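You operate a simulated robot arm through the tools that you are given. There is no shell and no other tool. Be economical: measure what you need, move in short steps, check, and stop when the job is done.

You run a simulated robot arm. Do the job below in one go: nothing can be reset, and whatever is moved stays where it is left.

TASK
Rinse the purple brush, turn the tap off and spin the brush dry in the spinner.
Fine: rinse under the tap; brush in place 1 of the grey holder, where it stays; lid closed before the crank, crank clockwise till the hairs look dry; leave the other brushes, and V6 and V7 as they are.

It is judged by the outcome, as a careful person would: the job done as asked, and still so three seconds after it is handed in. It fails if anything else is knocked over, pushed out of place, dropped, spilled or broken. A push-on lid holds only when it is set on centred and level and pressed home; a screw cap is set on level and turned clockwise until tight.

THE ROBOT
A 6-joint arm with a two-finger parallel gripper on a trunk, on a base that drives. Base frame: it is fixed to the floor where the robot stands at the start and does not move with it; the origin is under the middle of the robot, x ahead of it, y to its left, z up; the surface under the hand at the start is at about z = 860. Units: mm, rad, N and s.
Its first joint turns from -2.897 to 2.897 rad. Places, roughly: barrel valve lever [300, -900, 300]; place 1 of the grey holder [600, -100, 900]; sink valve lever [300, -200, 700]; spin crank [400, -300, 900]; spinner lid [800, -200, 1100]; teal tap lever [700, 0, 900]. Payload 3.91 kg.
The TCP is the grasp point between the finger pads, 30 mm short of the fingertips. In the tool frame z runs along the fingers and y along their closing line. Largest opening 110 mm; finger width 20, thickness 10; the body of the gripper, 48 by 112 mm, starts 55 mm behind the TCP.
Orientation is told as [roll, pitch, yaw] about the base's x, y, z axes, in that order, counted from this pose: with the fingers straight down and closing along the base's y, the tool's x points along the base's -x, its y along +y and its z along -z.

THE INTERFACE
- The arm moves only by the tool send_rows. Its argument "steps" is a list of rows, each an object (a shift or turn left out is 0, a gripper value left out holds the last) with "delta_pos": the shift along the tool's x, y, z in mm, a list of three; "turn": the turn, a rotation vector about the tool's x, y, z in rad, a list of three. In form: [{"delta_pos": [dx, dy, dz], "turn": [ax, ay, az]}, ...]. A call has 1 to 10 rows; each row is the pose to reach, as a shift and turn from the pose commanded when the call began, along the tool's axes at that moment. "gripper" is the closure, from 0 (fully open) to 1 (shut), set as the call begins (left out, the last holds). Rows are played at 5 a second. More than 50 mm and 0.15 rad between two rows, or a gripper value outside its range, and nothing of the call is played. A pose out of reach is approached as far as the arm can. The call stops where the force on the tool passes 60 N (or 10 N more than at its start, if that is more) or the arm is blocked; 0.2 s more then pass. Each finger travels about 108 mm/s and halts on what it meets, pressing with about 22 N; the grip force reading is that of the motor and also rises with nothing between the fingers. The clock runs only during rows and for 0.2 s after the last one: add rows that repeat a pose to give the fingers time. The reply holds the time, the measured pose of the TCP, the force on the tool along the base axes, the opening and the grip force, in the units named above and with some noise, with the torque about the TCP (base axes, N m) and any sound that the robot's microphone picked up, and new pictures: "show" is both (left out), scene, wrist or none.
- Cameras (640 x 400 px; columns grow to the right, rows downward): "scene" is now at [670.8, -45.8, 1396.3]; the picture's right is [-0.00, -0.17, 0.99], its down [-0.65, 0.75, 0.13] and it looks along [-0.76, -0.64, -0.11] (base axes); focal length 214 px, centre (320, 200). "wrist" rides on the gripper at [72, 17, -103] in the tool frame; the picture's right is [-0.23, 0.97, 0.00], its down [-0.76, -0.18, -0.62] and it looks along [-0.61, -0.14, 0.78] (tool axes); focal length 222 px, centre (320, 200). There is no depth. A picture from a camera that has moved, and an enlarged one, comes with that camera's place and axes in the base frame and with its lens.
- drive_base(legs): drives the robot by 1 to 6 legs, each [ahead, left, turn to the left] in mm, mm and rad, along the robot's own axes; the way and the turn of a leg run together, so that a leg with both is an arc; at most 1500 mm and 3.142 rad a leg. The arm and the cameras ride along, it lands a little off, and it stops where it bumps. It gives what a move gives, and a new picture of the scene camera.
- turn_head(pan, tilt): turns the head with the scene camera to pan (to the left, within 1.396 rad either way) and tilt (down, from -0.506 to 1.204), counted from straight ahead of the robot. It gives what a move gives, and a new picture of the scene camera.
- inspect(camera, box): a new picture of the part [left, top, right, bottom] of that camera's present view, enlarged. The clock stands still meanwhile.
- job_done(): hands the job in; it is judged then, once.

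Go step by step. Nothing tells you exact positions but the pictures and the camera data: compare them with the known pose of the tool, close in by small moves and look again before you grip or let go. The budget is 120 turns and 260 pictures, counting those below and the enlarged ones. Unless the task says otherwise, let go and move clear before handing in, and close with one line.

The tools are called by a JSON object that holds its "api" and its "payload". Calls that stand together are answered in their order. send_rows: Moves the arm, as the interface text tells. Its arguments: {"type":"object","properties":{"steps":{"type":"array"},"gripper":{"type":"number"},"show":{"type":"string","enum":["both","scene","wrist","none"]}},"required":["steps"]} The other tools are called the same way: drive_base (legs) drives the base; turn_head (pan, tilt) turns the head that bears the scene camera; inspect (camera, box) takes an enlarged picture of a part of a camera's view; job_done () hands the job in.

At the start:

```text
t: 0.0
tool_pos: [636.1, 29.9, 1279.9]
ee_rot: [0.0, -0.001, 0.0]
force: [0.0, 0.6, 0.0]
moment: [0.0, 0.03, 0.03]
opening: 110.1
gripper_force: 0.0
robot x, y, heading: [1.3, -0.6, 0.001]
head pan, tilt: [-1.4, 0.867]
```

scene: 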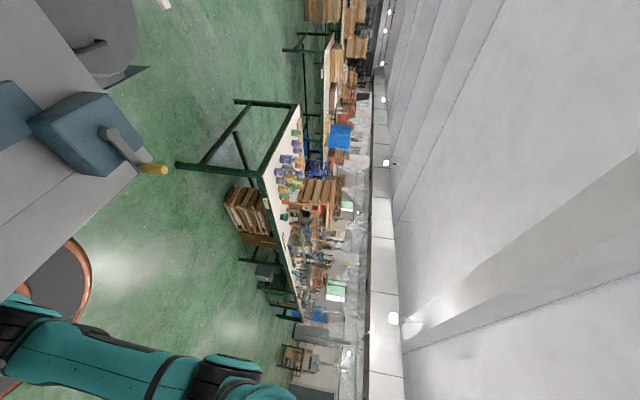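
wrist: 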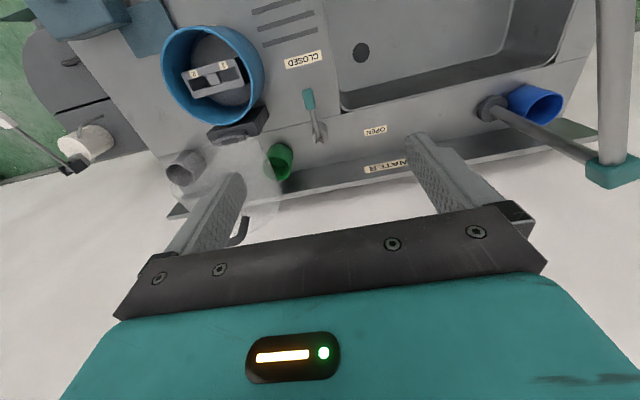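

The scene camera faces off to the side and is rolled, so I turn the head toward the bench first.

{"api": "turn_head", "payload": {"pan": 0, "tilt": 0.9}}

{"api": "inspect", "payload": {"camera": "wrist", "box": [0, 0, 640, 260]}}

```text
t: 1.5
tool_pos: [635.7, 29.8, 1280.5]
ee_rot: [-0.001, -0.001, -0.001]
force: [-0.1, 0.6, -0.4]
moment: [0.02, 0.0, 0.03]
opening: 109.8
gripper_force: 0.0
robot x, y, heading: [1.1, 0.0, -0.003]
head pan, tilt: [0.0, 0.901]
camera scene: at [668.4, 30.2, 1333.8], right [0.0, -1.0, 0.0], down [-0.62, 0.0, 0.78], along [-0.78, 0.0, -0.62], focal length 214 px, centre (320, 200)
```

scene: 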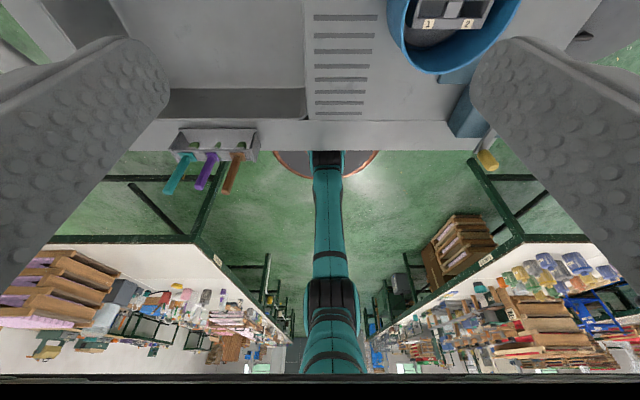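

```text
1.00 times, centred on (320, 130) of wrist (not enlarged: the box is as wide or as high as the picture)
camera zoom: at [564.5, 46.7, 1383.6], right [0.23, 0.97, 0.0], down [0.76, -0.18, 0.62], along [0.61, -0.14, -0.78], focal length 222 px, centre (320, 270)
```

zoom: 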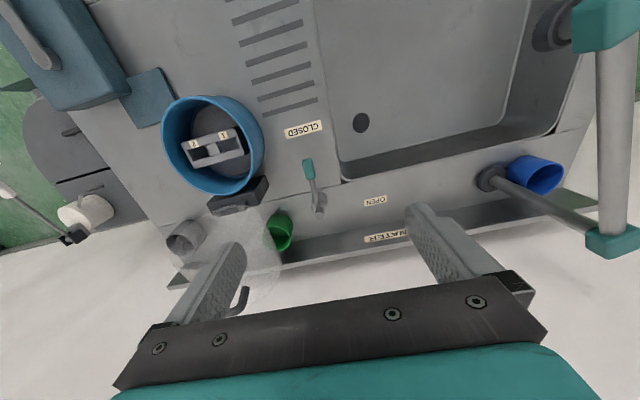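

The "scene" camera evidently rides on the hand, looking along the fingers at zero tilt. I look straight down and forward.

{"api": "turn_head", "payload": {"pan": 0, "tilt": 0}}

{"api": "turn_head", "payload": {"pan": 0, "tilt": -0.5}}

{"api": "turn_head", "payload": {"pan": 0, "tilt": 0.5}}

```text
t: 2.7
tool_pos: [636.4, 30.6, 1279.4]
ee_rot: [-0.003, 0.002, -0.001]
force: [-0.4, 0.0, -0.1]
moment: [0.0, -0.01, 0.02]
opening: 110.1
gripper_force: 0.0
robot x, y, heading: [-0.1, 1.2, 0.002]
head pan, tilt: [0.0, 0.0]
camera scene: at [748.3, 30.2, 1319.4], right [0.0, -1.0, 0.0], down [-1.0, 0.0, 0.0], along [0.0, 0.0, -1.0], focal length 214 px, centre (320, 200)
```

scene: 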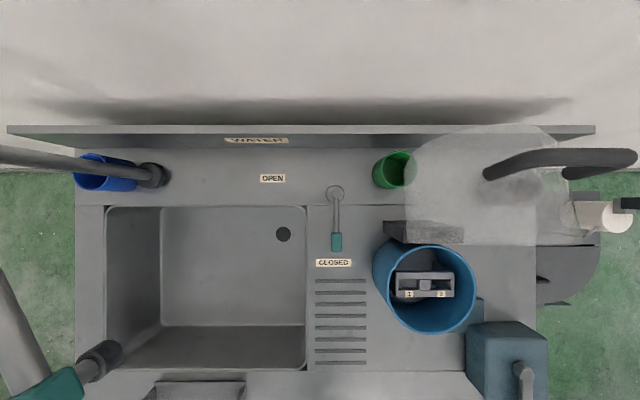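

```text
t: 3.7
tool_pos: [635.3, 29.6, 1279.3]
ee_rot: [-0.002, 0.0, 0.0]
force: [-0.7, 1.2, 0.2]
moment: [0.03, 0.01, -0.04]
opening: 110.0
gripper_force: 0.1
robot x, y, heading: [-0.5, 1.6, 0.001]
head pan, tilt: [0.0, -0.499]
camera scene: at [788.3, 30.2, 1342.3], right [0.0, -1.0, 0.0], down [-0.88, 0.0, -0.48], along [0.48, 0.0, -0.88], focal length 214 px, centre (320, 200)
```

scene: 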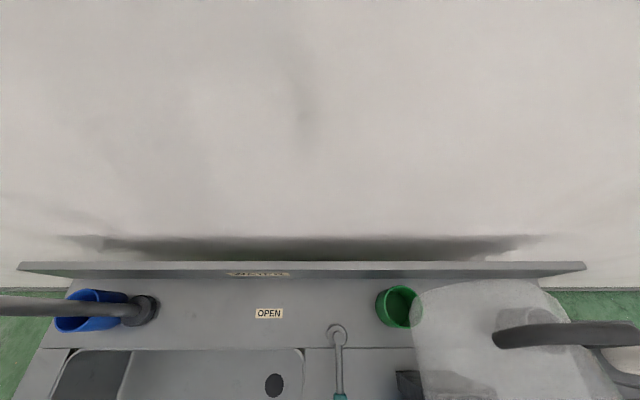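

```text
t: 4.9
tool_pos: [635.0, 29.3, 1280.0]
ee_rot: [-0.003, 0.0, -0.001]
force: [0.9, -0.1, 0.6]
moment: [0.03, -0.03, 0.03]
opening: 110.0
gripper_force: 0.1
robot x, y, heading: [3.7, -0.6, 0.004]
head pan, tilt: [0.0, 0.499]
camera scene: at [702.3, 30.2, 1318.3], right [0.0, -1.0, 0.0], down [-0.88, 0.0, 0.48], along [-0.48, 0.0, -0.88], focal length 214 px, centre (320, 200)
```

scene: 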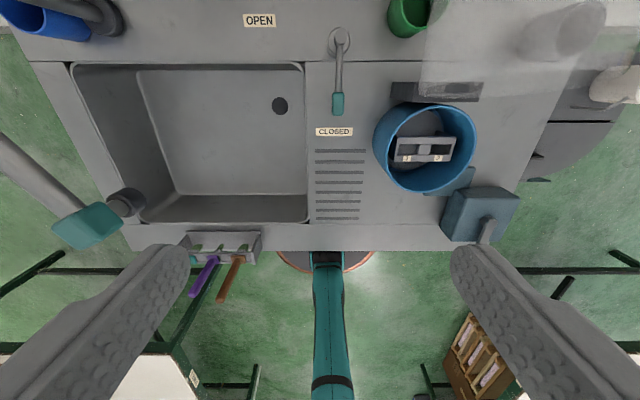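

The layout is becoming clear: sink at left, teal lever (now at CLOSED), blue spinner tub with grey holder 1/2, open lid and crank at right, brushes at the front edge. I pan to see the tap and the lid.

{"api": "turn_head", "payload": {"pan": 0.9, "tilt": 0.2}}

{"api": "turn_head", "payload": {"pan": -0.8, "tilt": 0.2}}

{"api": "turn_head", "payload": {"pan": 0.3, "tilt": 0.7}}

{"api": "inspect", "payload": {"camera": "scene", "box": [200, 100, 400, 300]}}

```text
t: 6.1
tool_pos: [635.4, 30.1, 1279.0]
ee_rot: [0.0, 0.001, 0.0]
force: [-0.2, -0.3, 0.3]
moment: [-0.04, 0.02, 0.0]
opening: 110.2
gripper_force: 0.0
robot x, y, heading: [-1.0, -1.8, -0.004]
head pan, tilt: [0.901, 0.201]
camera scene: at [729.9, 103.2, 1351.3], right [0.0, -0.62, -0.78], down [-0.98, -0.16, 0.12], along [-0.2, 0.77, -0.61], focal length 214 px, centre (320, 200)
```

scene: 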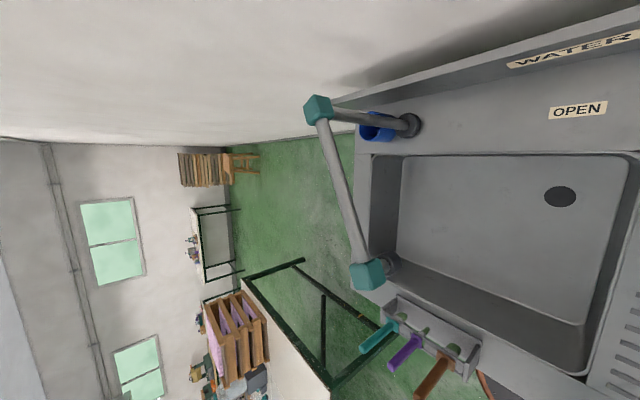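

```text
t: 7.9
tool_pos: [636.1, 29.5, 1280.1]
ee_rot: [-0.002, 0.002, -0.001]
force: [0.0, -0.1, -0.7]
moment: [-0.01, -0.02, 0.03]
opening: 110.1
gripper_force: 0.0
robot x, y, heading: [1.1, 0.7, -0.005]
head pan, tilt: [-0.799, 0.201]
camera scene: at [729.8, -36.5, 1344.5], right [0.0, -0.7, 0.72], down [-0.98, 0.14, 0.14], along [-0.2, -0.7, -0.68], focal length 214 px, centre (320, 200)
```

scene: 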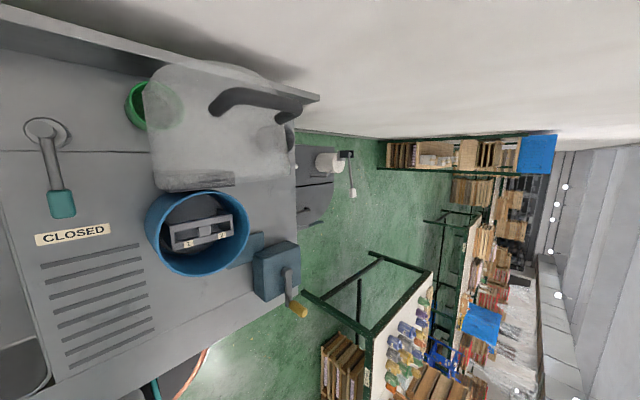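

```text
t: 9.2
tool_pos: [635.2, 29.5, 1279.2]
ee_rot: [0.0, -0.001, 0.001]
force: [0.5, -0.2, 0.4]
moment: [0.0, 0.0, -0.01]
opening: 110.1
gripper_force: 0.0
robot x, y, heading: [-1.3, 2.8, 0.005]
head pan, tilt: [0.3, 0.7]
camera scene: at [684.5, 55.3, 1328.1], right [0.0, -0.96, -0.29], down [-0.77, -0.19, 0.61], along [-0.64, 0.23, -0.73], focal length 214 px, centre (320, 200)
```

scene: 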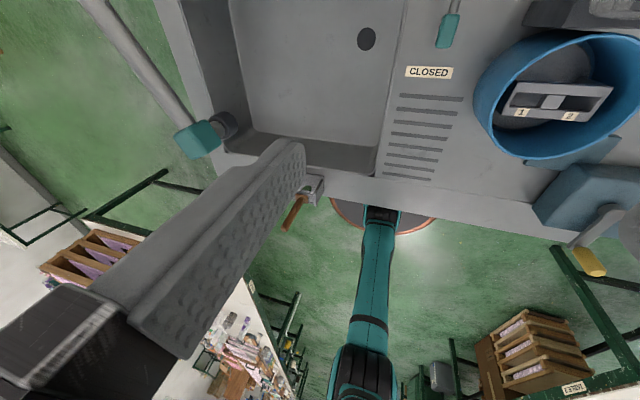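

```text
2.00 times, centred on (300, 200) of scene
camera zoom: at [684.5, 55.3, 1328.1], right [0.0, -0.96, -0.29], down [-0.77, -0.19, 0.61], along [-0.64, 0.23, -0.73], focal length 429 px, centre (360, 200)
```

zoom: 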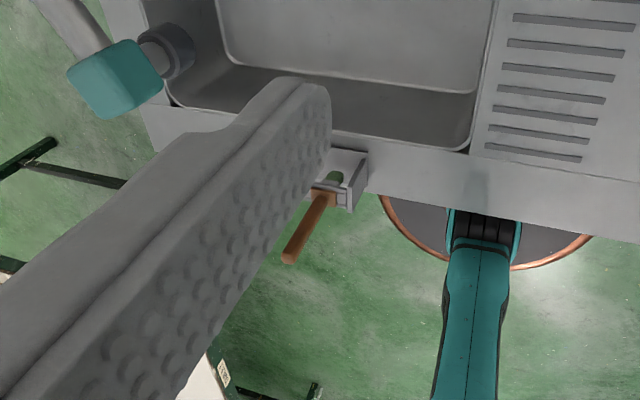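

Triangulating: the tap nozzle is near (590, 249, ~1105) over the sink, and the purple handle is vertical near (355, 272, 950–1051). I move the hand above the brushes for a closer look.

{"api": "send_rows", "payload": {"steps": [{"delta_pos": [30, 30, 0]}, {"delta_pos": [60, 60, 0]}, {"delta_pos": [90, 90, 0]}, {"delta_pos": [120, 120, 0]}, {"delta_pos": [150, 150, 0]}, {"delta_pos": [180, 180, 0]}, {"delta_pos": [210, 210, 0]}, {"delta_pos": [225, 235, 0]}]}}

{"api": "turn_head", "payload": {"pan": 0, "tilt": 0.6}}

```text
t: 11.0
tool_pos: [411.4, 264.7, 1280.8]
ee_rot: [-0.002, -0.001, -0.001]
force: [0.0, -0.4, 0.5]
moment: [-0.01, -0.01, 0.02]
opening: 109.8
gripper_force: 0.1
robot x, y, heading: [0.3, 2.4, 0.0]
head pan, tilt: [0.3, 0.7]
camera scene: at [460.3, 290.5, 1329.1], right [0.0, -0.96, -0.29], down [-0.77, -0.19, 0.61], along [-0.64, 0.23, -0.73], focal length 214 px, centre (320, 200)
camera wrist: at [340.2, 281.9, 1384.5], right [0.23, 0.97, 0.0], down [0.76, -0.18, 0.62], along [0.61, -0.14, -0.78], focal length 222 px, centre (320, 200)
```

scene: 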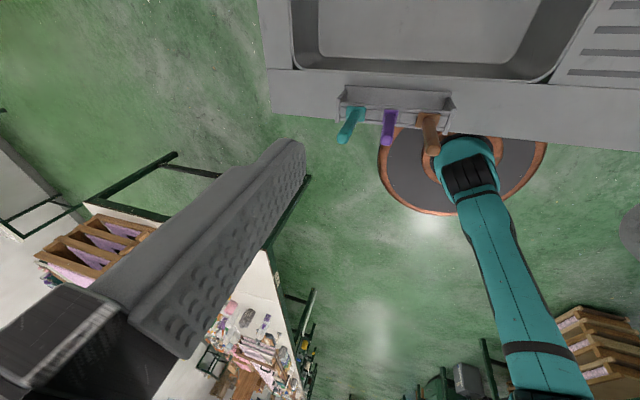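
wrist: 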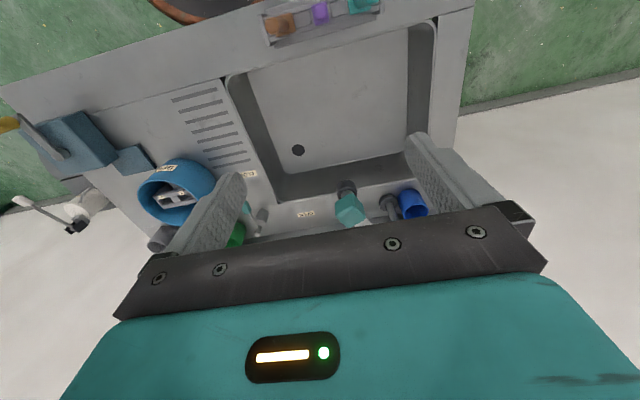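

```text
t: 11.8
tool_pos: [412.4, 265.1, 1279.9]
ee_rot: [-0.003, -0.001, -0.001]
force: [-0.8, -0.2, 0.5]
moment: [0.01, -0.01, 0.01]
opening: 109.9
gripper_force: 0.0
robot x, y, heading: [-1.1, 0.4, -0.001]
head pan, tilt: [0.0, 0.6]
camera scene: at [469.1, 265.2, 1321.9], right [0.0, -1.0, 0.0], down [-0.83, 0.0, 0.56], along [-0.56, 0.0, -0.83], focal length 214 px, centre (320, 200)
```

scene: 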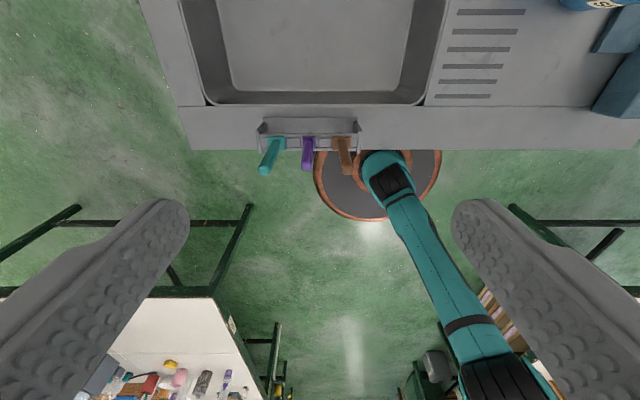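

The camera rides on the hand. I enlarge the brush holder.

{"api": "inspect", "payload": {"camera": "scene", "box": [240, 100, 380, 188]}}

{"api": "inspect", "payload": {"camera": "wrist", "box": [250, 0, 400, 94]}}

```text
4.55 times, centred on (310, 144) of scene
camera zoom: at [469.1, 265.2, 1321.9], right [0.0, -1.0, 0.0], down [-0.83, 0.0, 0.56], along [-0.56, 0.0, -0.83], focal length 975 px, centre (366, 454)
```

zoom: 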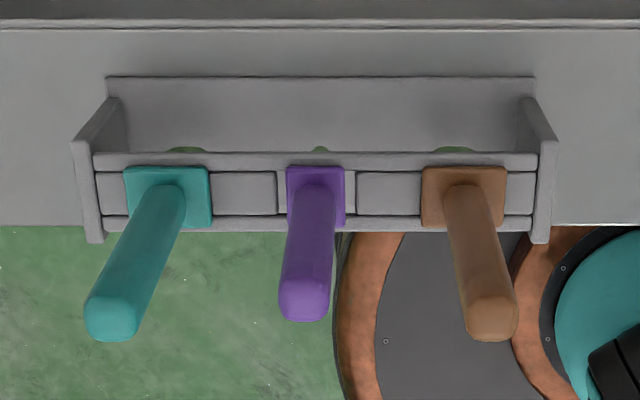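

```text
4.26 times, centred on (325, 47) of wrist
camera zoom: at [340.5, 281.6, 1384.5], right [0.23, 0.97, 0.0], down [0.76, -0.18, 0.62], along [0.61, -0.14, -0.78], focal length 945 px, centre (299, 851)
```

zoom: 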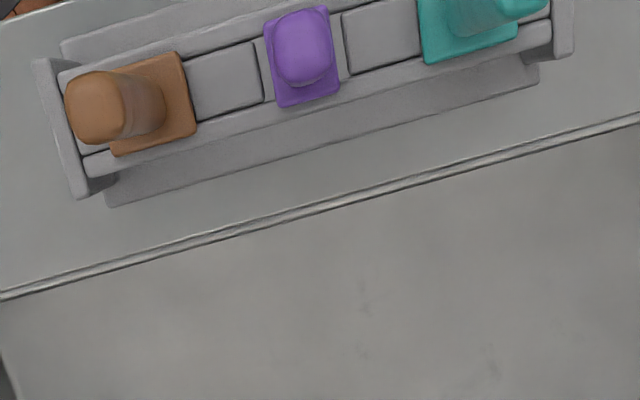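

The brushes lift straight up: collars rest on the rail, with the purple handle at about (333, 285), z 930–1035. Now I inspect the spinner and the tap lever from above.

{"api": "send_rows", "payload": {"steps": [{"delta_pos": [-20, -45, 0]}, {"delta_pos": [-40, -90, 0]}, {"delta_pos": [-60, -135, 0]}, {"delta_pos": [-75, -180, 0]}, {"delta_pos": [-75, -225, 0]}, {"delta_pos": [-75, -270, 0]}, {"delta_pos": [-75, -315, 0]}, {"delta_pos": [-75, -360, 0]}], "gripper": 0.5, "show": "wrist"}}

{"api": "turn_head", "payload": {"pan": 0, "tilt": 0.1}}

{"api": "inspect", "payload": {"camera": "scene", "box": [300, 150, 460, 250]}}

```text
t: 13.6
tool_pos: [486.9, -95.7, 1280.6]
ee_rot: [-0.002, 0.0, 0.0]
force: [-1.0, 0.1, -0.3]
moment: [0.03, -0.04, -0.01]
opening: 55.1
gripper_force: 0.0
robot x, y, heading: [1.4, -0.1, 0.001]
head pan, tilt: [0.0, 0.6]
camera wrist: at [414.6, -79.2, 1384.9], right [0.23, 0.97, 0.0], down [0.76, -0.18, 0.62], along [0.61, -0.14, -0.78], focal length 222 px, centre (320, 200)
```

wrist: 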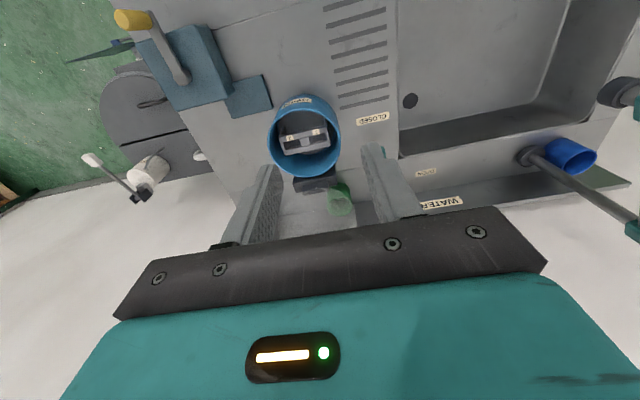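

```text
t: 14.5
tool_pos: [487.3, -94.3, 1280.5]
ee_rot: [-0.001, -0.002, 0.0]
force: [0.1, 0.9, -0.2]
moment: [0.0, -0.03, -0.02]
opening: 55.0
gripper_force: 0.0
robot x, y, heading: [-1.2, 2.1, -0.0]
head pan, tilt: [0.0, 0.099]
camera scene: at [589.4, -95.1, 1318.7], right [0.0, -1.0, 0.0], down [-1.0, 0.0, 0.1], along [-0.1, 0.0, -1.0], focal length 214 px, centre (320, 200)
```

scene: 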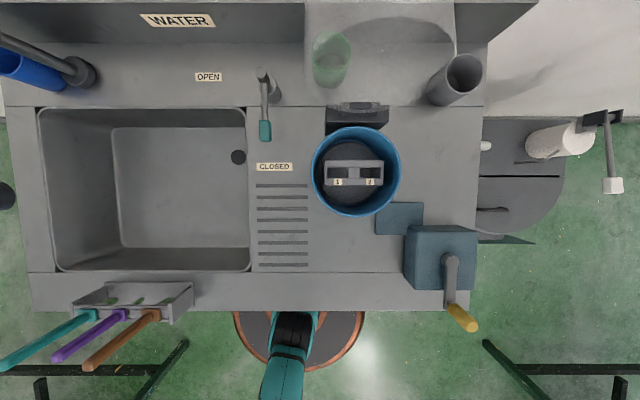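

```text
4.00 times, centred on (380, 200) of scene
camera zoom: at [589.4, -95.1, 1318.7], right [0.0, -1.0, 0.0], down [-1.0, 0.0, 0.1], along [-0.1, 0.0, -1.0], focal length 858 px, centre (80, 200)
```

zoom: 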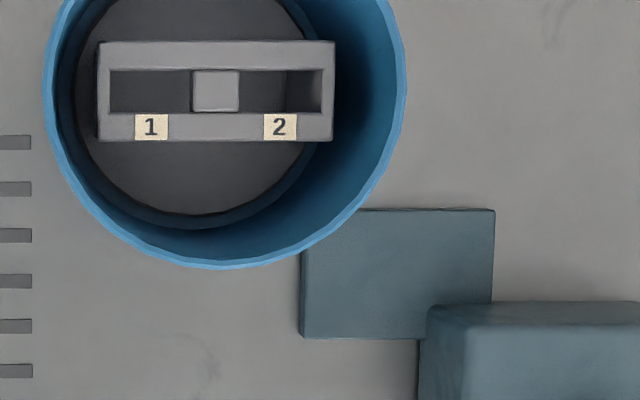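

Spinner rim centre is about (601, -154, z966), slot 1 about (600, -126, 932). Tap lever pivot is about (766, 3) with its knob near (674, 2, 936), and OPEN is toward +y. I open the fingers to straddle the lever and move above it.

{"api": "send_rows", "payload": {"steps": [{"delta_pos": [-38, 26, 0]}, {"delta_pos": [-76, 52, 0]}, {"delta_pos": [-114, 78, 0]}, {"delta_pos": [-152, 104, 0]}, {"delta_pos": [-192, 130, 0]}, {"delta_pos": [-192, 130, 45]}, {"delta_pos": [-192, 130, 90]}, {"delta_pos": [-192, 130, 135]}, {"delta_pos": [-192, 130, 180]}], "gripper": 0}}

```text
t: 16.5
tool_pos: [677.7, 33.0, 1099.3]
ee_rot: [-0.001, -0.002, 0.0]
force: [0.1, -1.5, -0.1]
moment: [0.02, -0.04, 0.03]
opening: 109.8
gripper_force: 0.0
robot x, y, heading: [-0.9, -4.7, -0.003]
head pan, tilt: [0.0, 0.099]
camera scene: at [781.7, 32.6, 1137.1], right [0.0, -1.0, 0.0], down [-1.0, 0.0, 0.1], along [-0.1, 0.0, -1.0], focal length 214 px, centre (320, 200)
camera wrist: at [606.8, 49.1, 1203.2], right [0.23, 0.97, 0.0], down [0.76, -0.18, 0.62], along [0.61, -0.14, -0.78], focal length 222 px, centre (320, 200)
```

scene: 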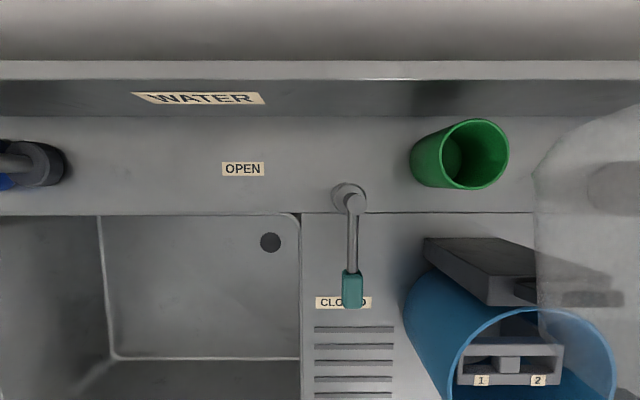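
wrist: 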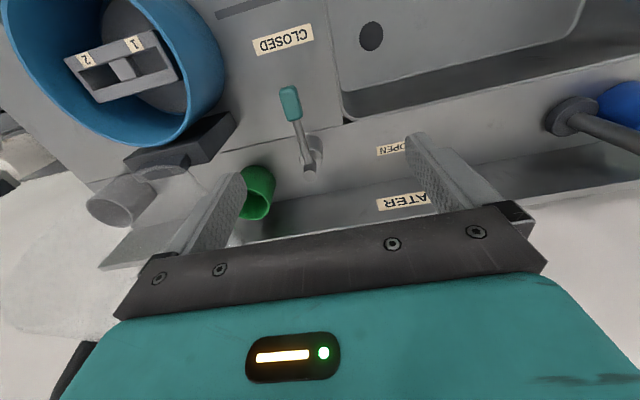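

The estimates agree. I descend to straddle the lever.

{"api": "send_rows", "payload": {"steps": [{"delta_pos": [-3, 4, 40]}, {"delta_pos": [-3, 4, 80]}, {"delta_pos": [-3, 4, 120]}, {"delta_pos": [-3, 4, 157]}]}}

```text
t: 17.5
tool_pos: [681.6, 40.5, 940.6]
ee_rot: [-0.003, 0.0, 0.0]
force: [-0.2, 0.1, 0.8]
moment: [0.01, 0.0, -0.01]
opening: 110.0
gripper_force: 0.2
robot x, y, heading: [-0.8, -2.5, 0.003]
head pan, tilt: [0.0, 0.099]
camera scene: at [785.7, 40.5, 978.5], right [0.0, -1.0, 0.0], down [-1.0, 0.0, 0.1], along [-0.1, 0.0, -1.0], focal length 214 px, centre (320, 200)
camera wrist: at [610.8, 57.1, 1044.7], right [0.23, 0.97, 0.0], down [0.76, -0.18, 0.62], along [0.61, -0.14, -0.78], focal length 222 px, centre (320, 200)
```

scene: 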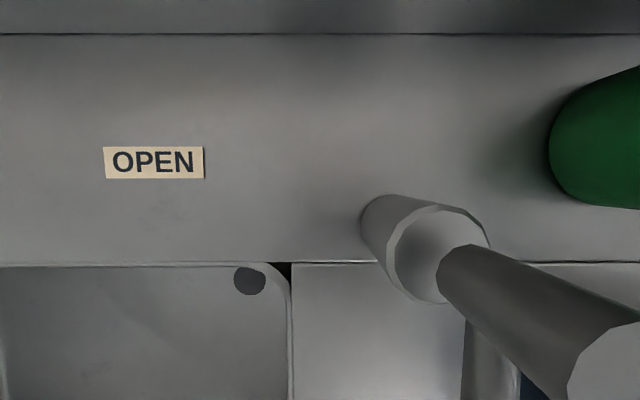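
wrist: 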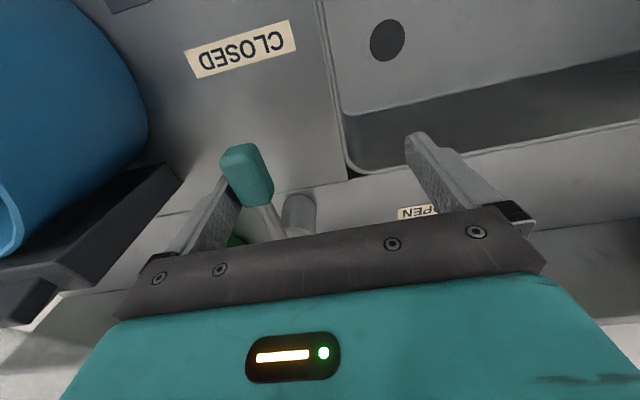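

The knob sits between the fingers, near the right finger. Now I sweep the lever toward OPEN.

{"api": "send_rows", "payload": {"steps": [{"delta_pos": [0, 15, 0]}, {"delta_pos": [0, 32, 0]}, {"delta_pos": [-1, 48, 0]}, {"delta_pos": [-9, 65, 0]}, {"delta_pos": [-23, 86, 0]}, {"delta_pos": [-40, 98, 0]}, {"delta_pos": [-56, 105, 0]}, {"delta_pos": [-66, 108, 0]}]}}

```text
t: 19.3
tool_pos: [738.5, 141.7, 941.8]
ee_rot: [-0.004, 0.009, -0.01]
force: [-33.1, -4.7, 6.0]
moment: [-0.39, -0.05, -2.21]
opening: 110.0
gripper_force: 0.0
robot x, y, heading: [-2.4, 2.5, -0.001]
head pan, tilt: [0.0, 0.099]
stopped in row 8: the force on the tool passed its limit at 77 N (the readings are from after the stop); the commanded pose is now the measured one
camera scene: at [841.3, 141.8, 978.6], right [-0.01, -1.0, 0.0], down [-0.99, 0.01, 0.11], along [-0.11, 0.0, -0.99], focal length 214 px, centre (320, 200)
camera wrist: at [667.2, 159.4, 1046.5], right [0.23, 0.97, 0.0], down [0.77, -0.18, 0.62], along [0.6, -0.15, -0.79], focal length 222 px, centre (320, 200)
```

scene: 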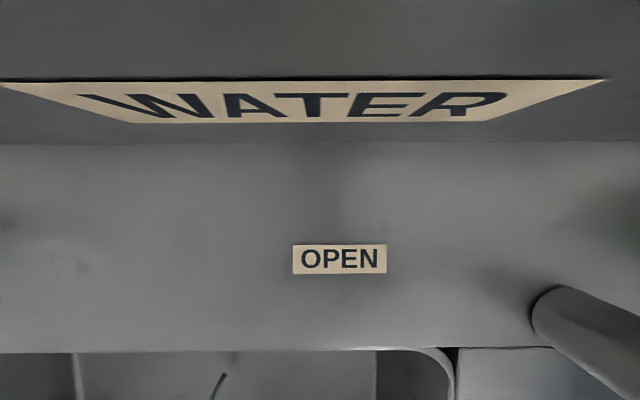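
wrist: 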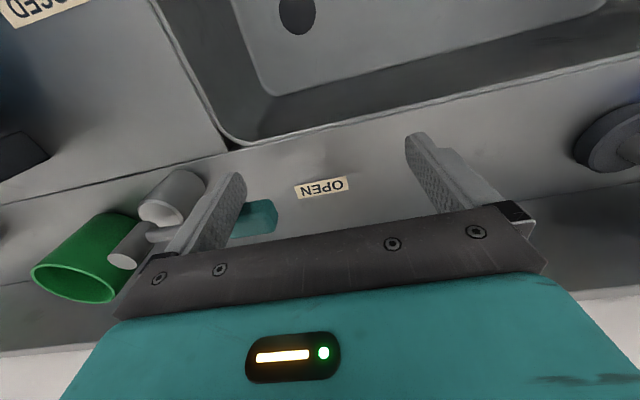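

The lever hit its stop at OPEN. I back off, lift and check for the water.

{"api": "send_rows", "payload": {"steps": [{"delta_pos": [20, 0, 0]}, {"delta_pos": [40, 0, 0]}, {"delta_pos": [45, 0, -50]}, {"delta_pos": [60, 0, -100]}, {"delta_pos": [75, 0, -150]}, {"delta_pos": [100, 0, -190]}, {"delta_pos": [140, 0, -215]}, {"delta_pos": [180, 0, -240]}, {"delta_pos": [215, 0, -270]}, {"delta_pos": [250, 0, -300]}]}}

```text
refused: row 3 steps farther than a row can; nothing moved
```

{"api": "send_rows", "payload": {"steps": [{"delta_pos": [20, 0, 0]}, {"delta_pos": [40, 0, 0]}, {"delta_pos": [45, 0, -48]}, {"delta_pos": [58, 0, -95]}, {"delta_pos": [75, 0, -140]}, {"delta_pos": [100, 0, -180]}, {"delta_pos": [135, 0, -210]}, {"delta_pos": [170, 0, -240]}, {"delta_pos": [205, 0, -270]}, {"delta_pos": [240, 0, -300]}]}}

{"api": "turn_head", "payload": {"pan": 0.4, "tilt": 0.1}}

```text
t: 21.5
tool_pos: [501.6, 146.1, 1242.2]
ee_rot: [-0.003, 0.01, -0.005]
force: [0.6, 0.0, -0.5]
moment: [-0.03, 0.07, 0.01]
opening: 110.0
gripper_force: 0.1
robot x, y, heading: [-2.0, 2.6, -0.007]
head pan, tilt: [0.0, 0.099]
camera scene: at [605.4, 145.6, 1278.2], right [-0.01, -1.0, 0.0], down [-0.99, 0.01, 0.11], along [-0.11, 0.0, -0.99], focal length 214 px, centre (320, 200)
camera wrist: at [431.4, 163.1, 1346.2], right [0.23, 0.97, -0.01], down [0.77, -0.18, 0.62], along [0.6, -0.15, -0.79], focal length 222 px, centre (320, 200)
```

scene: 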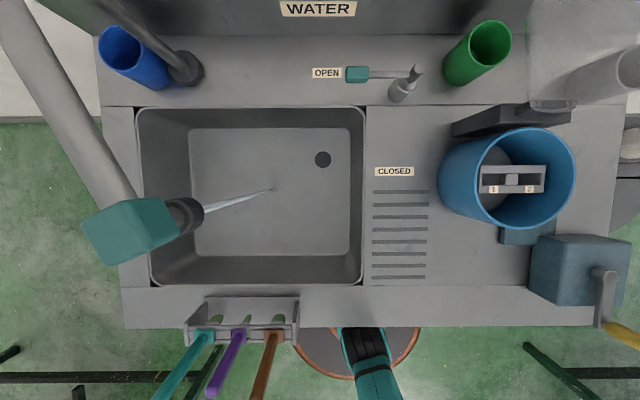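
wrist: 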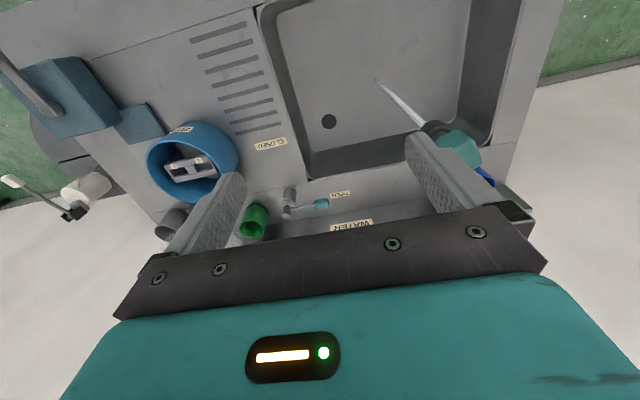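

```text
t: 22.3
tool_pos: [501.3, 145.0, 1241.9]
ee_rot: [-0.006, 0.009, -0.006]
force: [-1.1, 0.7, 0.4]
moment: [0.0, -0.01, -0.02]
opening: 110.0
gripper_force: 0.1
robot x, y, heading: [-0.8, -0.1, -0.001]
head pan, tilt: [0.4, 0.099]
camera scene: at [605.7, 181.3, 1285.5], right [-0.01, -0.92, -0.39], down [-0.99, -0.03, 0.1], along [-0.1, 0.38, -0.92], focal length 214 px, centre (320, 200)
```

scene: 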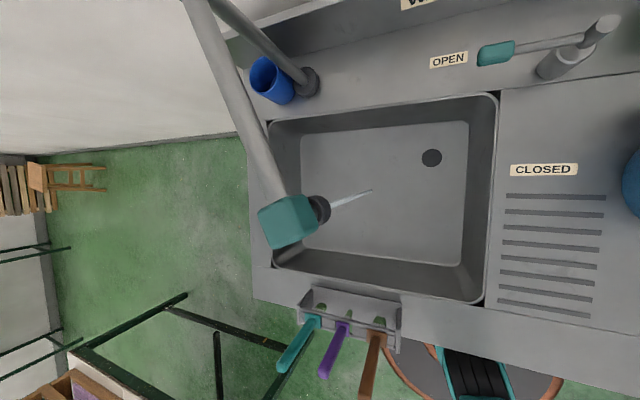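

Water is running, falling at about (577, 249). I move above the purple brush with the fingers half open.

{"api": "send_rows", "payload": {"steps": [{"delta_pos": [35, 28, 0]}, {"delta_pos": [70, 56, 0]}, {"delta_pos": [105, 84, 0]}, {"delta_pos": [140, 112, 0]}, {"delta_pos": [168, 139, 0]}, {"delta_pos": [168, 139, 45]}, {"delta_pos": [168, 139, 90]}, {"delta_pos": [168, 139, 112]}], "gripper": 0.55, "show": "wrist"}}

{"api": "turn_head", "payload": {"pan": 0, "tilt": 0.8}}

```text
t: 24.1
tool_pos: [335.2, 284.2, 1130.0]
ee_rot: [-0.002, 0.01, -0.006]
force: [0.0, 0.0, -0.2]
moment: [0.01, 0.0, 0.01]
opening: 49.4
gripper_force: 0.0
robot x, y, heading: [-5.0, -1.2, -0.003]
head pan, tilt: [0.4, 0.099]
camera wrist: at [264.2, 301.9, 1235.4], right [0.23, 0.97, 0.0], down [0.77, -0.18, 0.62], along [0.6, -0.15, -0.79], focal length 222 px, centre (320, 200)
```

wrist: 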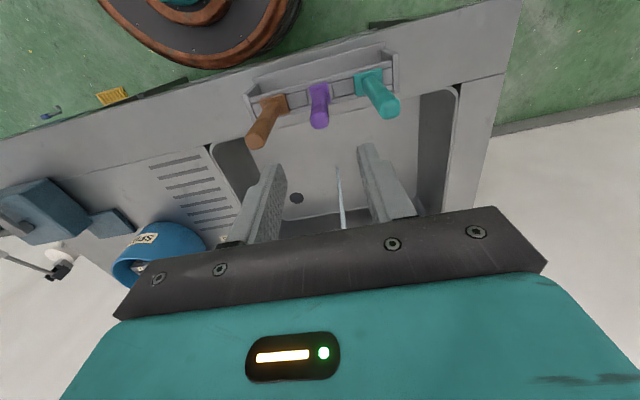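

```text
t: 25.2
tool_pos: [335.6, 283.4, 1131.3]
ee_rot: [-0.004, 0.009, -0.004]
force: [-0.1, 1.1, 0.9]
moment: [0.02, -0.01, 0.06]
opening: 49.7
gripper_force: 0.1
robot x, y, heading: [2.3, 0.9, 0.004]
head pan, tilt: [0.0, 0.799]
camera scene: at [375.6, 284.8, 1180.0], right [-0.01, -1.0, 0.0], down [-0.69, 0.01, 0.72], along [-0.72, 0.0, -0.69], focal length 214 px, centre (320, 200)
```

scene: 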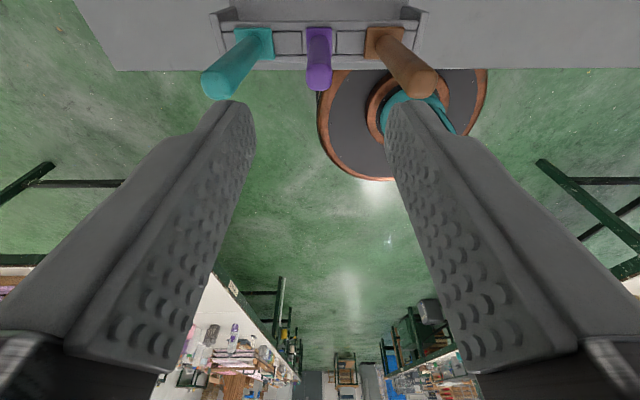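

The purple handle centre is (330, 285), top z ≈ 1030, neighbours ±62 mm away. I descend around it.

{"api": "send_rows", "payload": {"steps": [{"delta_pos": [4, 1, 45]}, {"delta_pos": [4, 1, 90]}, {"delta_pos": [4, 1, 115]}, {"delta_pos": [4, 1, 136]}]}}

```text
t: 26.2
tool_pos: [329.5, 285.3, 994.9]
ee_rot: [-0.001, 0.007, -0.006]
force: [1.3, 1.3, 12.4]
moment: [0.02, 0.04, -0.02]
opening: 49.3
gripper_force: 0.1
robot x, y, heading: [-3.0, -1.5, -0.001]
head pan, tilt: [0.0, 0.799]
camera scene: at [370.4, 285.5, 1043.5], right [-0.01, -1.0, 0.0], down [-0.69, 0.0, 0.72], along [-0.72, 0.0, -0.69], focal length 214 px, centre (320, 200)
camera wrist: at [259.1, 302.4, 1099.3], right [0.23, 0.97, 0.0], down [0.76, -0.18, 0.62], along [0.6, -0.15, -0.79], focal length 222 px, centre (320, 200)
```

scene: 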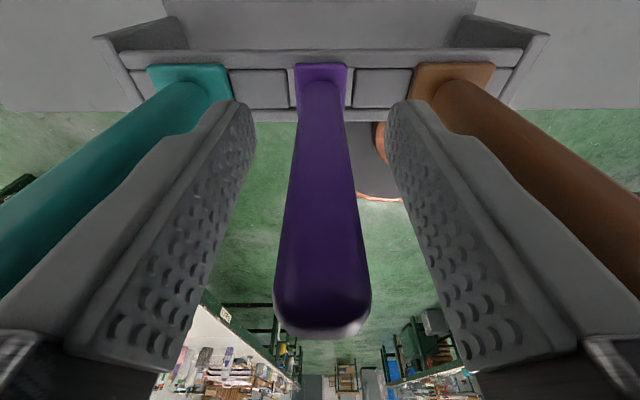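
wrist: 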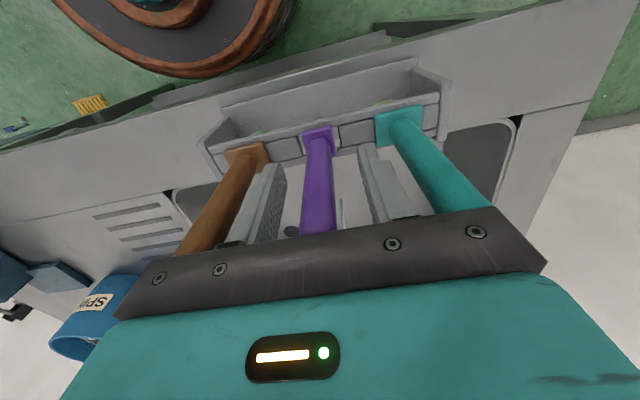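

A 12 N upward force: the palm likely touches the taller neighbouring handles. I lift 12 mm and check.

{"api": "send_rows", "payload": {"steps": [{"delta_pos": [0, 0, -12]}, {"delta_pos": [0, 0, -12]}]}}

{"api": "turn_head", "payload": {"pan": 0.8, "tilt": 1.0}}

```text
t: 26.8
tool_pos: [328.2, 285.2, 1006.8]
ee_rot: [-0.004, 0.01, -0.005]
force: [0.1, -0.7, -0.1]
moment: [0.0, -0.01, 0.01]
opening: 49.7
gripper_force: 0.0
robot x, y, heading: [-1.6, 1.8, 0.004]
head pan, tilt: [0.0, 0.799]
camera scene: at [370.3, 285.1, 1055.2], right [-0.01, -1.0, 0.0], down [-0.69, 0.01, 0.72], along [-0.72, 0.0, -0.69], focal length 214 px, centre (320, 200)
camera wrist: at [259.1, 302.2, 1111.1], right [0.23, 0.97, 0.0], down [0.77, -0.18, 0.62], along [0.6, -0.15, -0.79], focal length 222 px, centre (320, 200)
```

scene: 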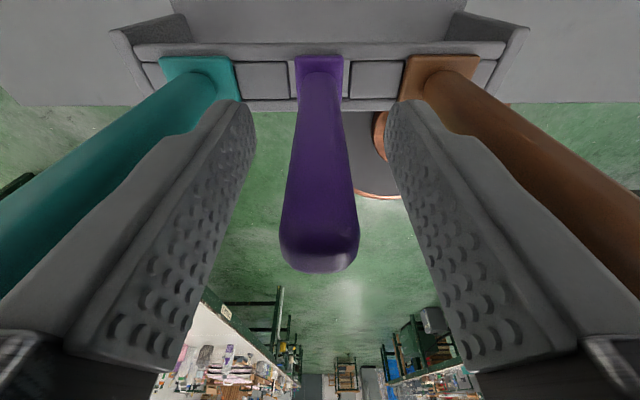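
wrist: 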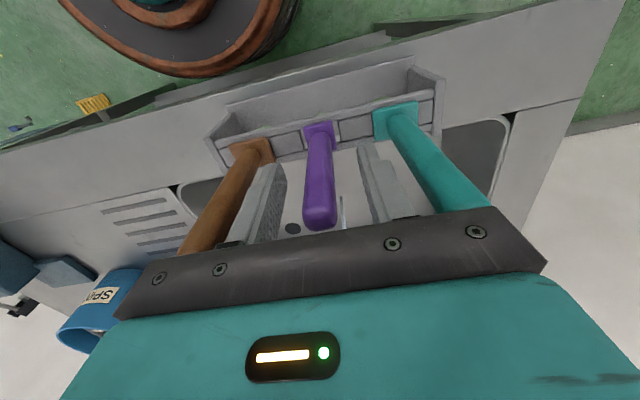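

```text
t: 27.9
tool_pos: [328.4, 285.2, 1006.5]
ee_rot: [-0.003, 0.007, -0.005]
force: [-0.5, -0.2, 0.1]
moment: [0.0, 0.04, 0.0]
opening: 49.5
gripper_force: 0.0
robot x, y, heading: [-0.4, -0.5, 0.002]
head pan, tilt: [0.799, 1.0]
camera scene: at [355.7, 335.2, 1087.4], right [-0.01, -0.7, -0.71], down [-0.54, -0.6, 0.59], along [-0.84, 0.39, -0.37], focal length 214 px, centre (320, 200)
```

scene: 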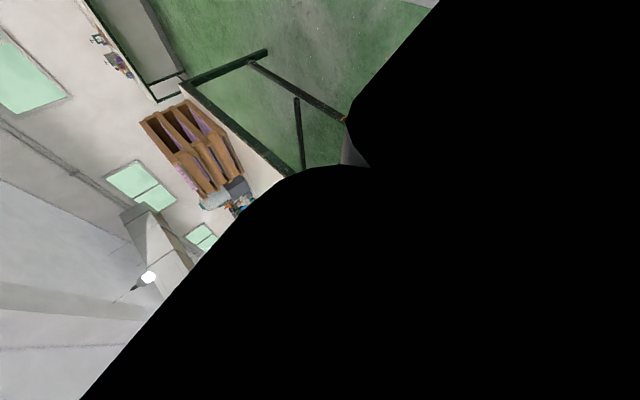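

Contact is gone. I close on the handle here (53 mm of finger overlap).

{"api": "send_rows", "payload": {"steps": [{"delta_pos": [0, 0, 0]}, {"delta_pos": [0, 0, 0]}, {"delta_pos": [0, 0, 0]}, {"delta_pos": [0, 0, 0]}], "gripper": 1, "show": "wrist"}}

{"api": "turn_head", "payload": {"pan": 0, "tilt": 0.4}}

```text
t: 28.9
tool_pos: [329.6, 286.1, 1006.2]
ee_rot: [-0.004, 0.01, -0.004]
force: [0.7, 0.0, -0.5]
moment: [-0.01, 0.05, -0.01]
opening: 16.5
gripper_force: 22.0
robot x, y, heading: [-2.9, 1.9, -0.005]
head pan, tilt: [0.799, 1.0]
camera wrist: at [259.1, 302.2, 1111.2], right [0.23, 0.97, 0.0], down [0.77, -0.18, 0.62], along [0.6, -0.15, -0.79], focal length 222 px, centre (320, 200)
```

wrist: 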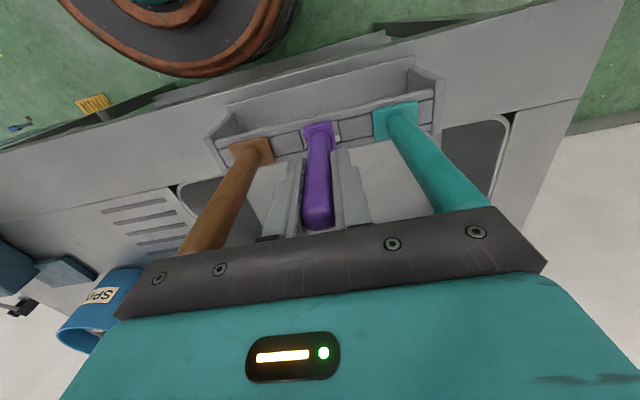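

```text
t: 30.1
tool_pos: [328.8, 285.6, 1005.9]
ee_rot: [-0.003, 0.009, -0.006]
force: [-0.1, 0.4, 0.9]
moment: [-0.03, 0.03, 0.01]
opening: 16.3
gripper_force: 22.1
robot x, y, heading: [1.3, -0.5, -0.0]
head pan, tilt: [0.0, 0.4]
camera scene: at [405.3, 285.0, 1043.1], right [-0.01, -1.0, 0.0], down [-0.92, 0.01, 0.4], along [-0.4, 0.0, -0.92], focal length 214 px, centre (320, 200)
```

scene: 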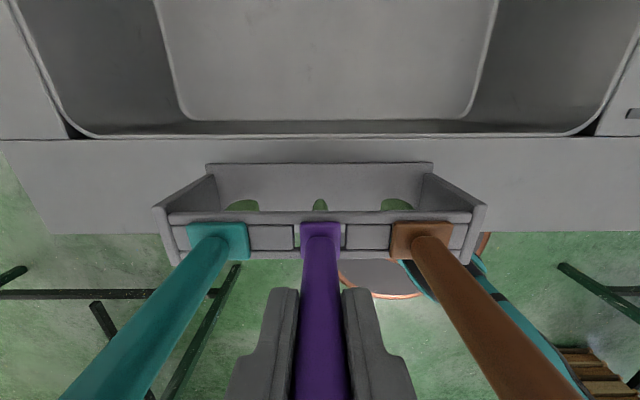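

Gripped at 16.5 mm. I lift straight up.

{"api": "send_rows", "payload": {"steps": [{"delta_pos": [0, 0, -20]}, {"delta_pos": [0, 0, -45]}, {"delta_pos": [0, 0, -70]}, {"delta_pos": [0, 0, -95]}, {"delta_pos": [0, 0, -120]}, {"delta_pos": [0, 0, -150]}]}}

```text
t: 31.5
tool_pos: [330.9, 285.8, 1156.4]
ee_rot: [-0.002, 0.007, -0.004]
force: [-0.8, 0.3, -0.6]
moment: [0.0, 0.0, 0.0]
opening: 16.4
gripper_force: 21.6
robot x, y, heading: [-3.4, 0.7, -0.004]
head pan, tilt: [0.0, 0.4]
camera scene: at [406.8, 286.3, 1194.2], right [-0.01, -1.0, 0.0], down [-0.92, 0.01, 0.4], along [-0.4, 0.0, -0.92], focal length 214 px, centre (320, 200)
camera wrist: at [260.6, 303.6, 1262.3], right [0.23, 0.97, 0.0], down [0.77, -0.18, 0.62], along [0.6, -0.15, -0.79], focal length 222 px, centre (320, 200)
```

scene: 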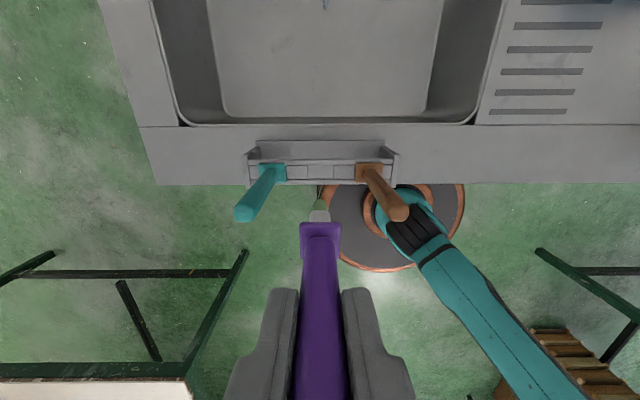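
wrist: 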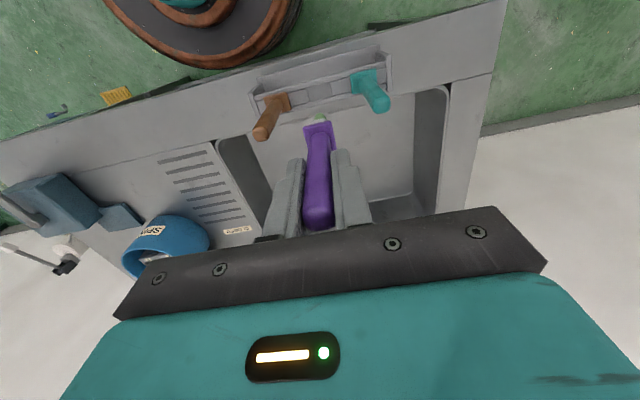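

The brush is free; I look closely at its head.

{"api": "inspect", "payload": {"camera": "scene", "box": [270, 170, 370, 260]}}

{"api": "turn_head", "payload": {"pan": 0, "tilt": 1.0}}

{"api": "inspect", "payload": {"camera": "scene", "box": [250, 0, 390, 120]}}

```text
4.44 times, centred on (320, 215) of scene
camera zoom: at [406.8, 286.3, 1194.2], right [-0.01, -1.0, 0.0], down [-0.92, 0.01, 0.4], along [-0.4, 0.0, -0.92], focal length 953 px, centre (320, 133)
```

zoom: 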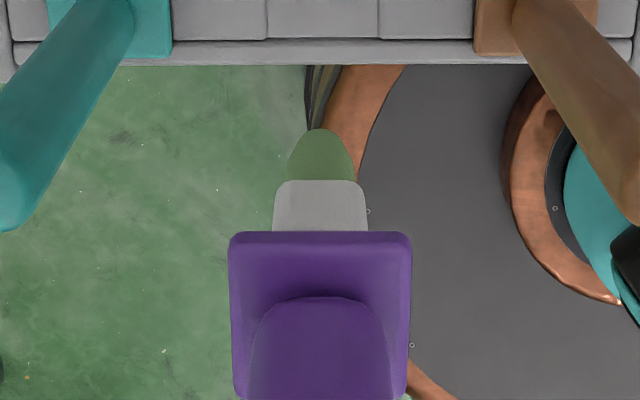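

```text
t: 32.5
tool_pos: [330.9, 285.5, 1157.4]
ee_rot: [-0.004, 0.009, -0.007]
force: [0.5, -0.1, 0.0]
moment: [0.03, 0.0, -0.03]
opening: 16.3
gripper_force: 21.6
robot x, y, heading: [-4.0, -2.9, -0.003]
head pan, tilt: [0.0, 1.0]
camera scene: at [356.9, 286.7, 1217.0], right [-0.01, -1.0, 0.0], down [-0.53, 0.01, 0.85], along [-0.85, 0.0, -0.53], focal length 214 px, centre (320, 200)
```

scene: 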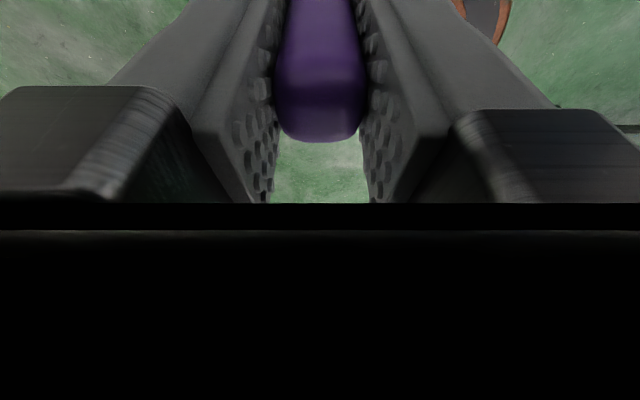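

```text
3.33 times, centred on (320, 60) of scene
camera zoom: at [356.9, 286.7, 1217.0], right [-0.01, -1.0, 0.0], down [-0.53, 0.01, 0.85], along [-0.85, 0.0, -0.53], focal length 715 px, centre (320, 667)
```

zoom: 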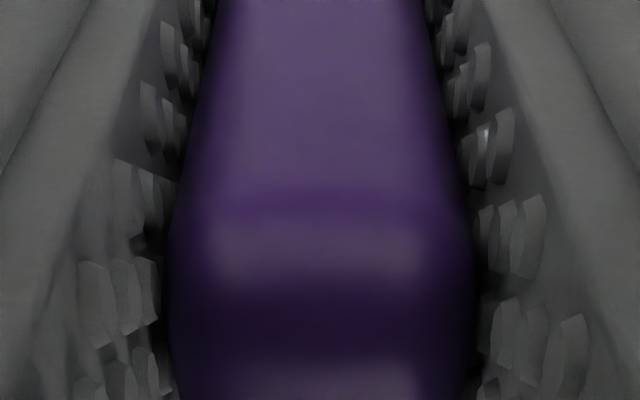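

The head has a collar, grey ferrule, and greenish bristles to ~136 mm beyond the TCP. I tilt the hand 45° so the bristles reach forward under the stream while the hand stays clear of the nozzle and handles.

{"api": "send_rows", "payload": {"steps": [{"delta_pos": [-20, -5, 0], "turn": [0, -0.13, 0]}, {"delta_pos": [-45, -12, 10], "turn": [0, -0.26, 0]}, {"delta_pos": [-70, -20, 25], "turn": [0, -0.39, 0]}, {"delta_pos": [-95, -28, 45], "turn": [0, -0.52, 0]}, {"delta_pos": [-115, -34, 65], "turn": [0, -0.65, 0]}, {"delta_pos": [-130, -37, 85], "turn": [0, -0.785, 0]}, {"delta_pos": [-130, -37, 104], "turn": [0, -0.785, 0]}]}}

{"api": "turn_head", "payload": {"pan": 0, "tilt": 0.1}}

```text
t: 34.1
tool_pos: [459.5, 246.9, 1052.2]
ee_rot: [-0.001, -0.778, -0.004]
force: [0.6, -0.2, -0.6]
moment: [0.0, 0.05, 0.04]
opening: 16.5
gripper_force: 22.2
robot x, y, heading: [3.3, -4.2, -0.002]
head pan, tilt: [0.0, 1.0]
camera scene: at [435.1, 247.8, 1109.9], right [0.0, -1.0, 0.0], down [-0.98, 0.01, 0.22], along [-0.22, 0.0, -0.98], focal length 214 px, centre (320, 200)
camera wrist: at [335.8, 264.6, 1074.7], right [0.17, 0.97, 0.16], down [0.1, -0.18, 0.98], along [0.98, -0.15, -0.13], focal length 222 px, centre (320, 200)
```

scene: 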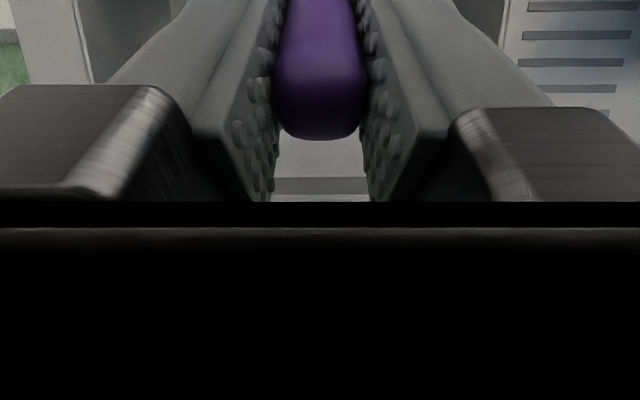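
wrist: 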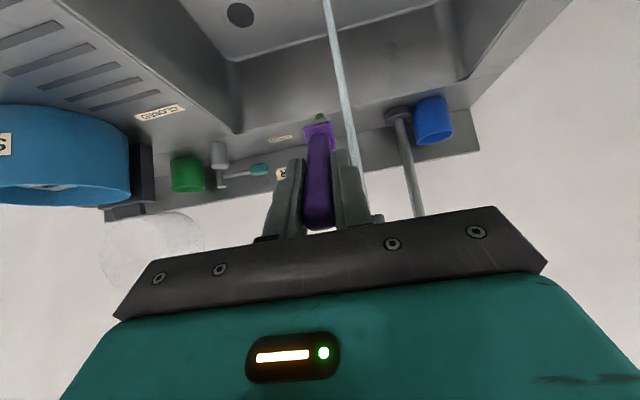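

```text
t: 35.3
tool_pos: [458.9, 246.6, 1051.7]
ee_rot: [-0.005, -0.777, -0.002]
force: [-0.9, 0.2, 0.2]
moment: [0.01, -0.03, -0.02]
opening: 16.6
gripper_force: 21.8
robot x, y, heading: [4.5, 1.3, -0.003]
head pan, tilt: [0.0, 0.099]
camera scene: at [506.4, 247.5, 1148.9], right [-0.01, -1.0, 0.0], down [-0.78, 0.0, -0.63], along [0.63, -0.01, -0.78], focal length 214 px, centre (320, 200)
```

scene: 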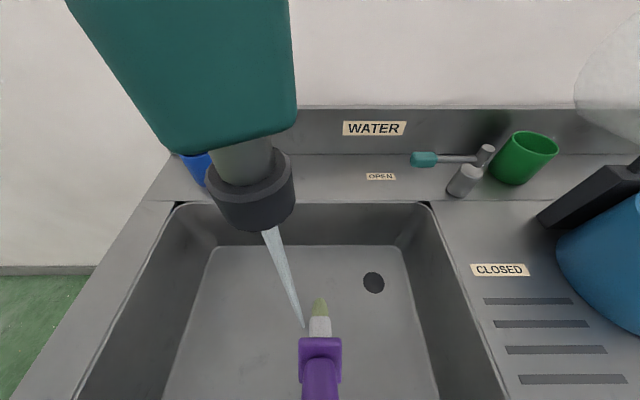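

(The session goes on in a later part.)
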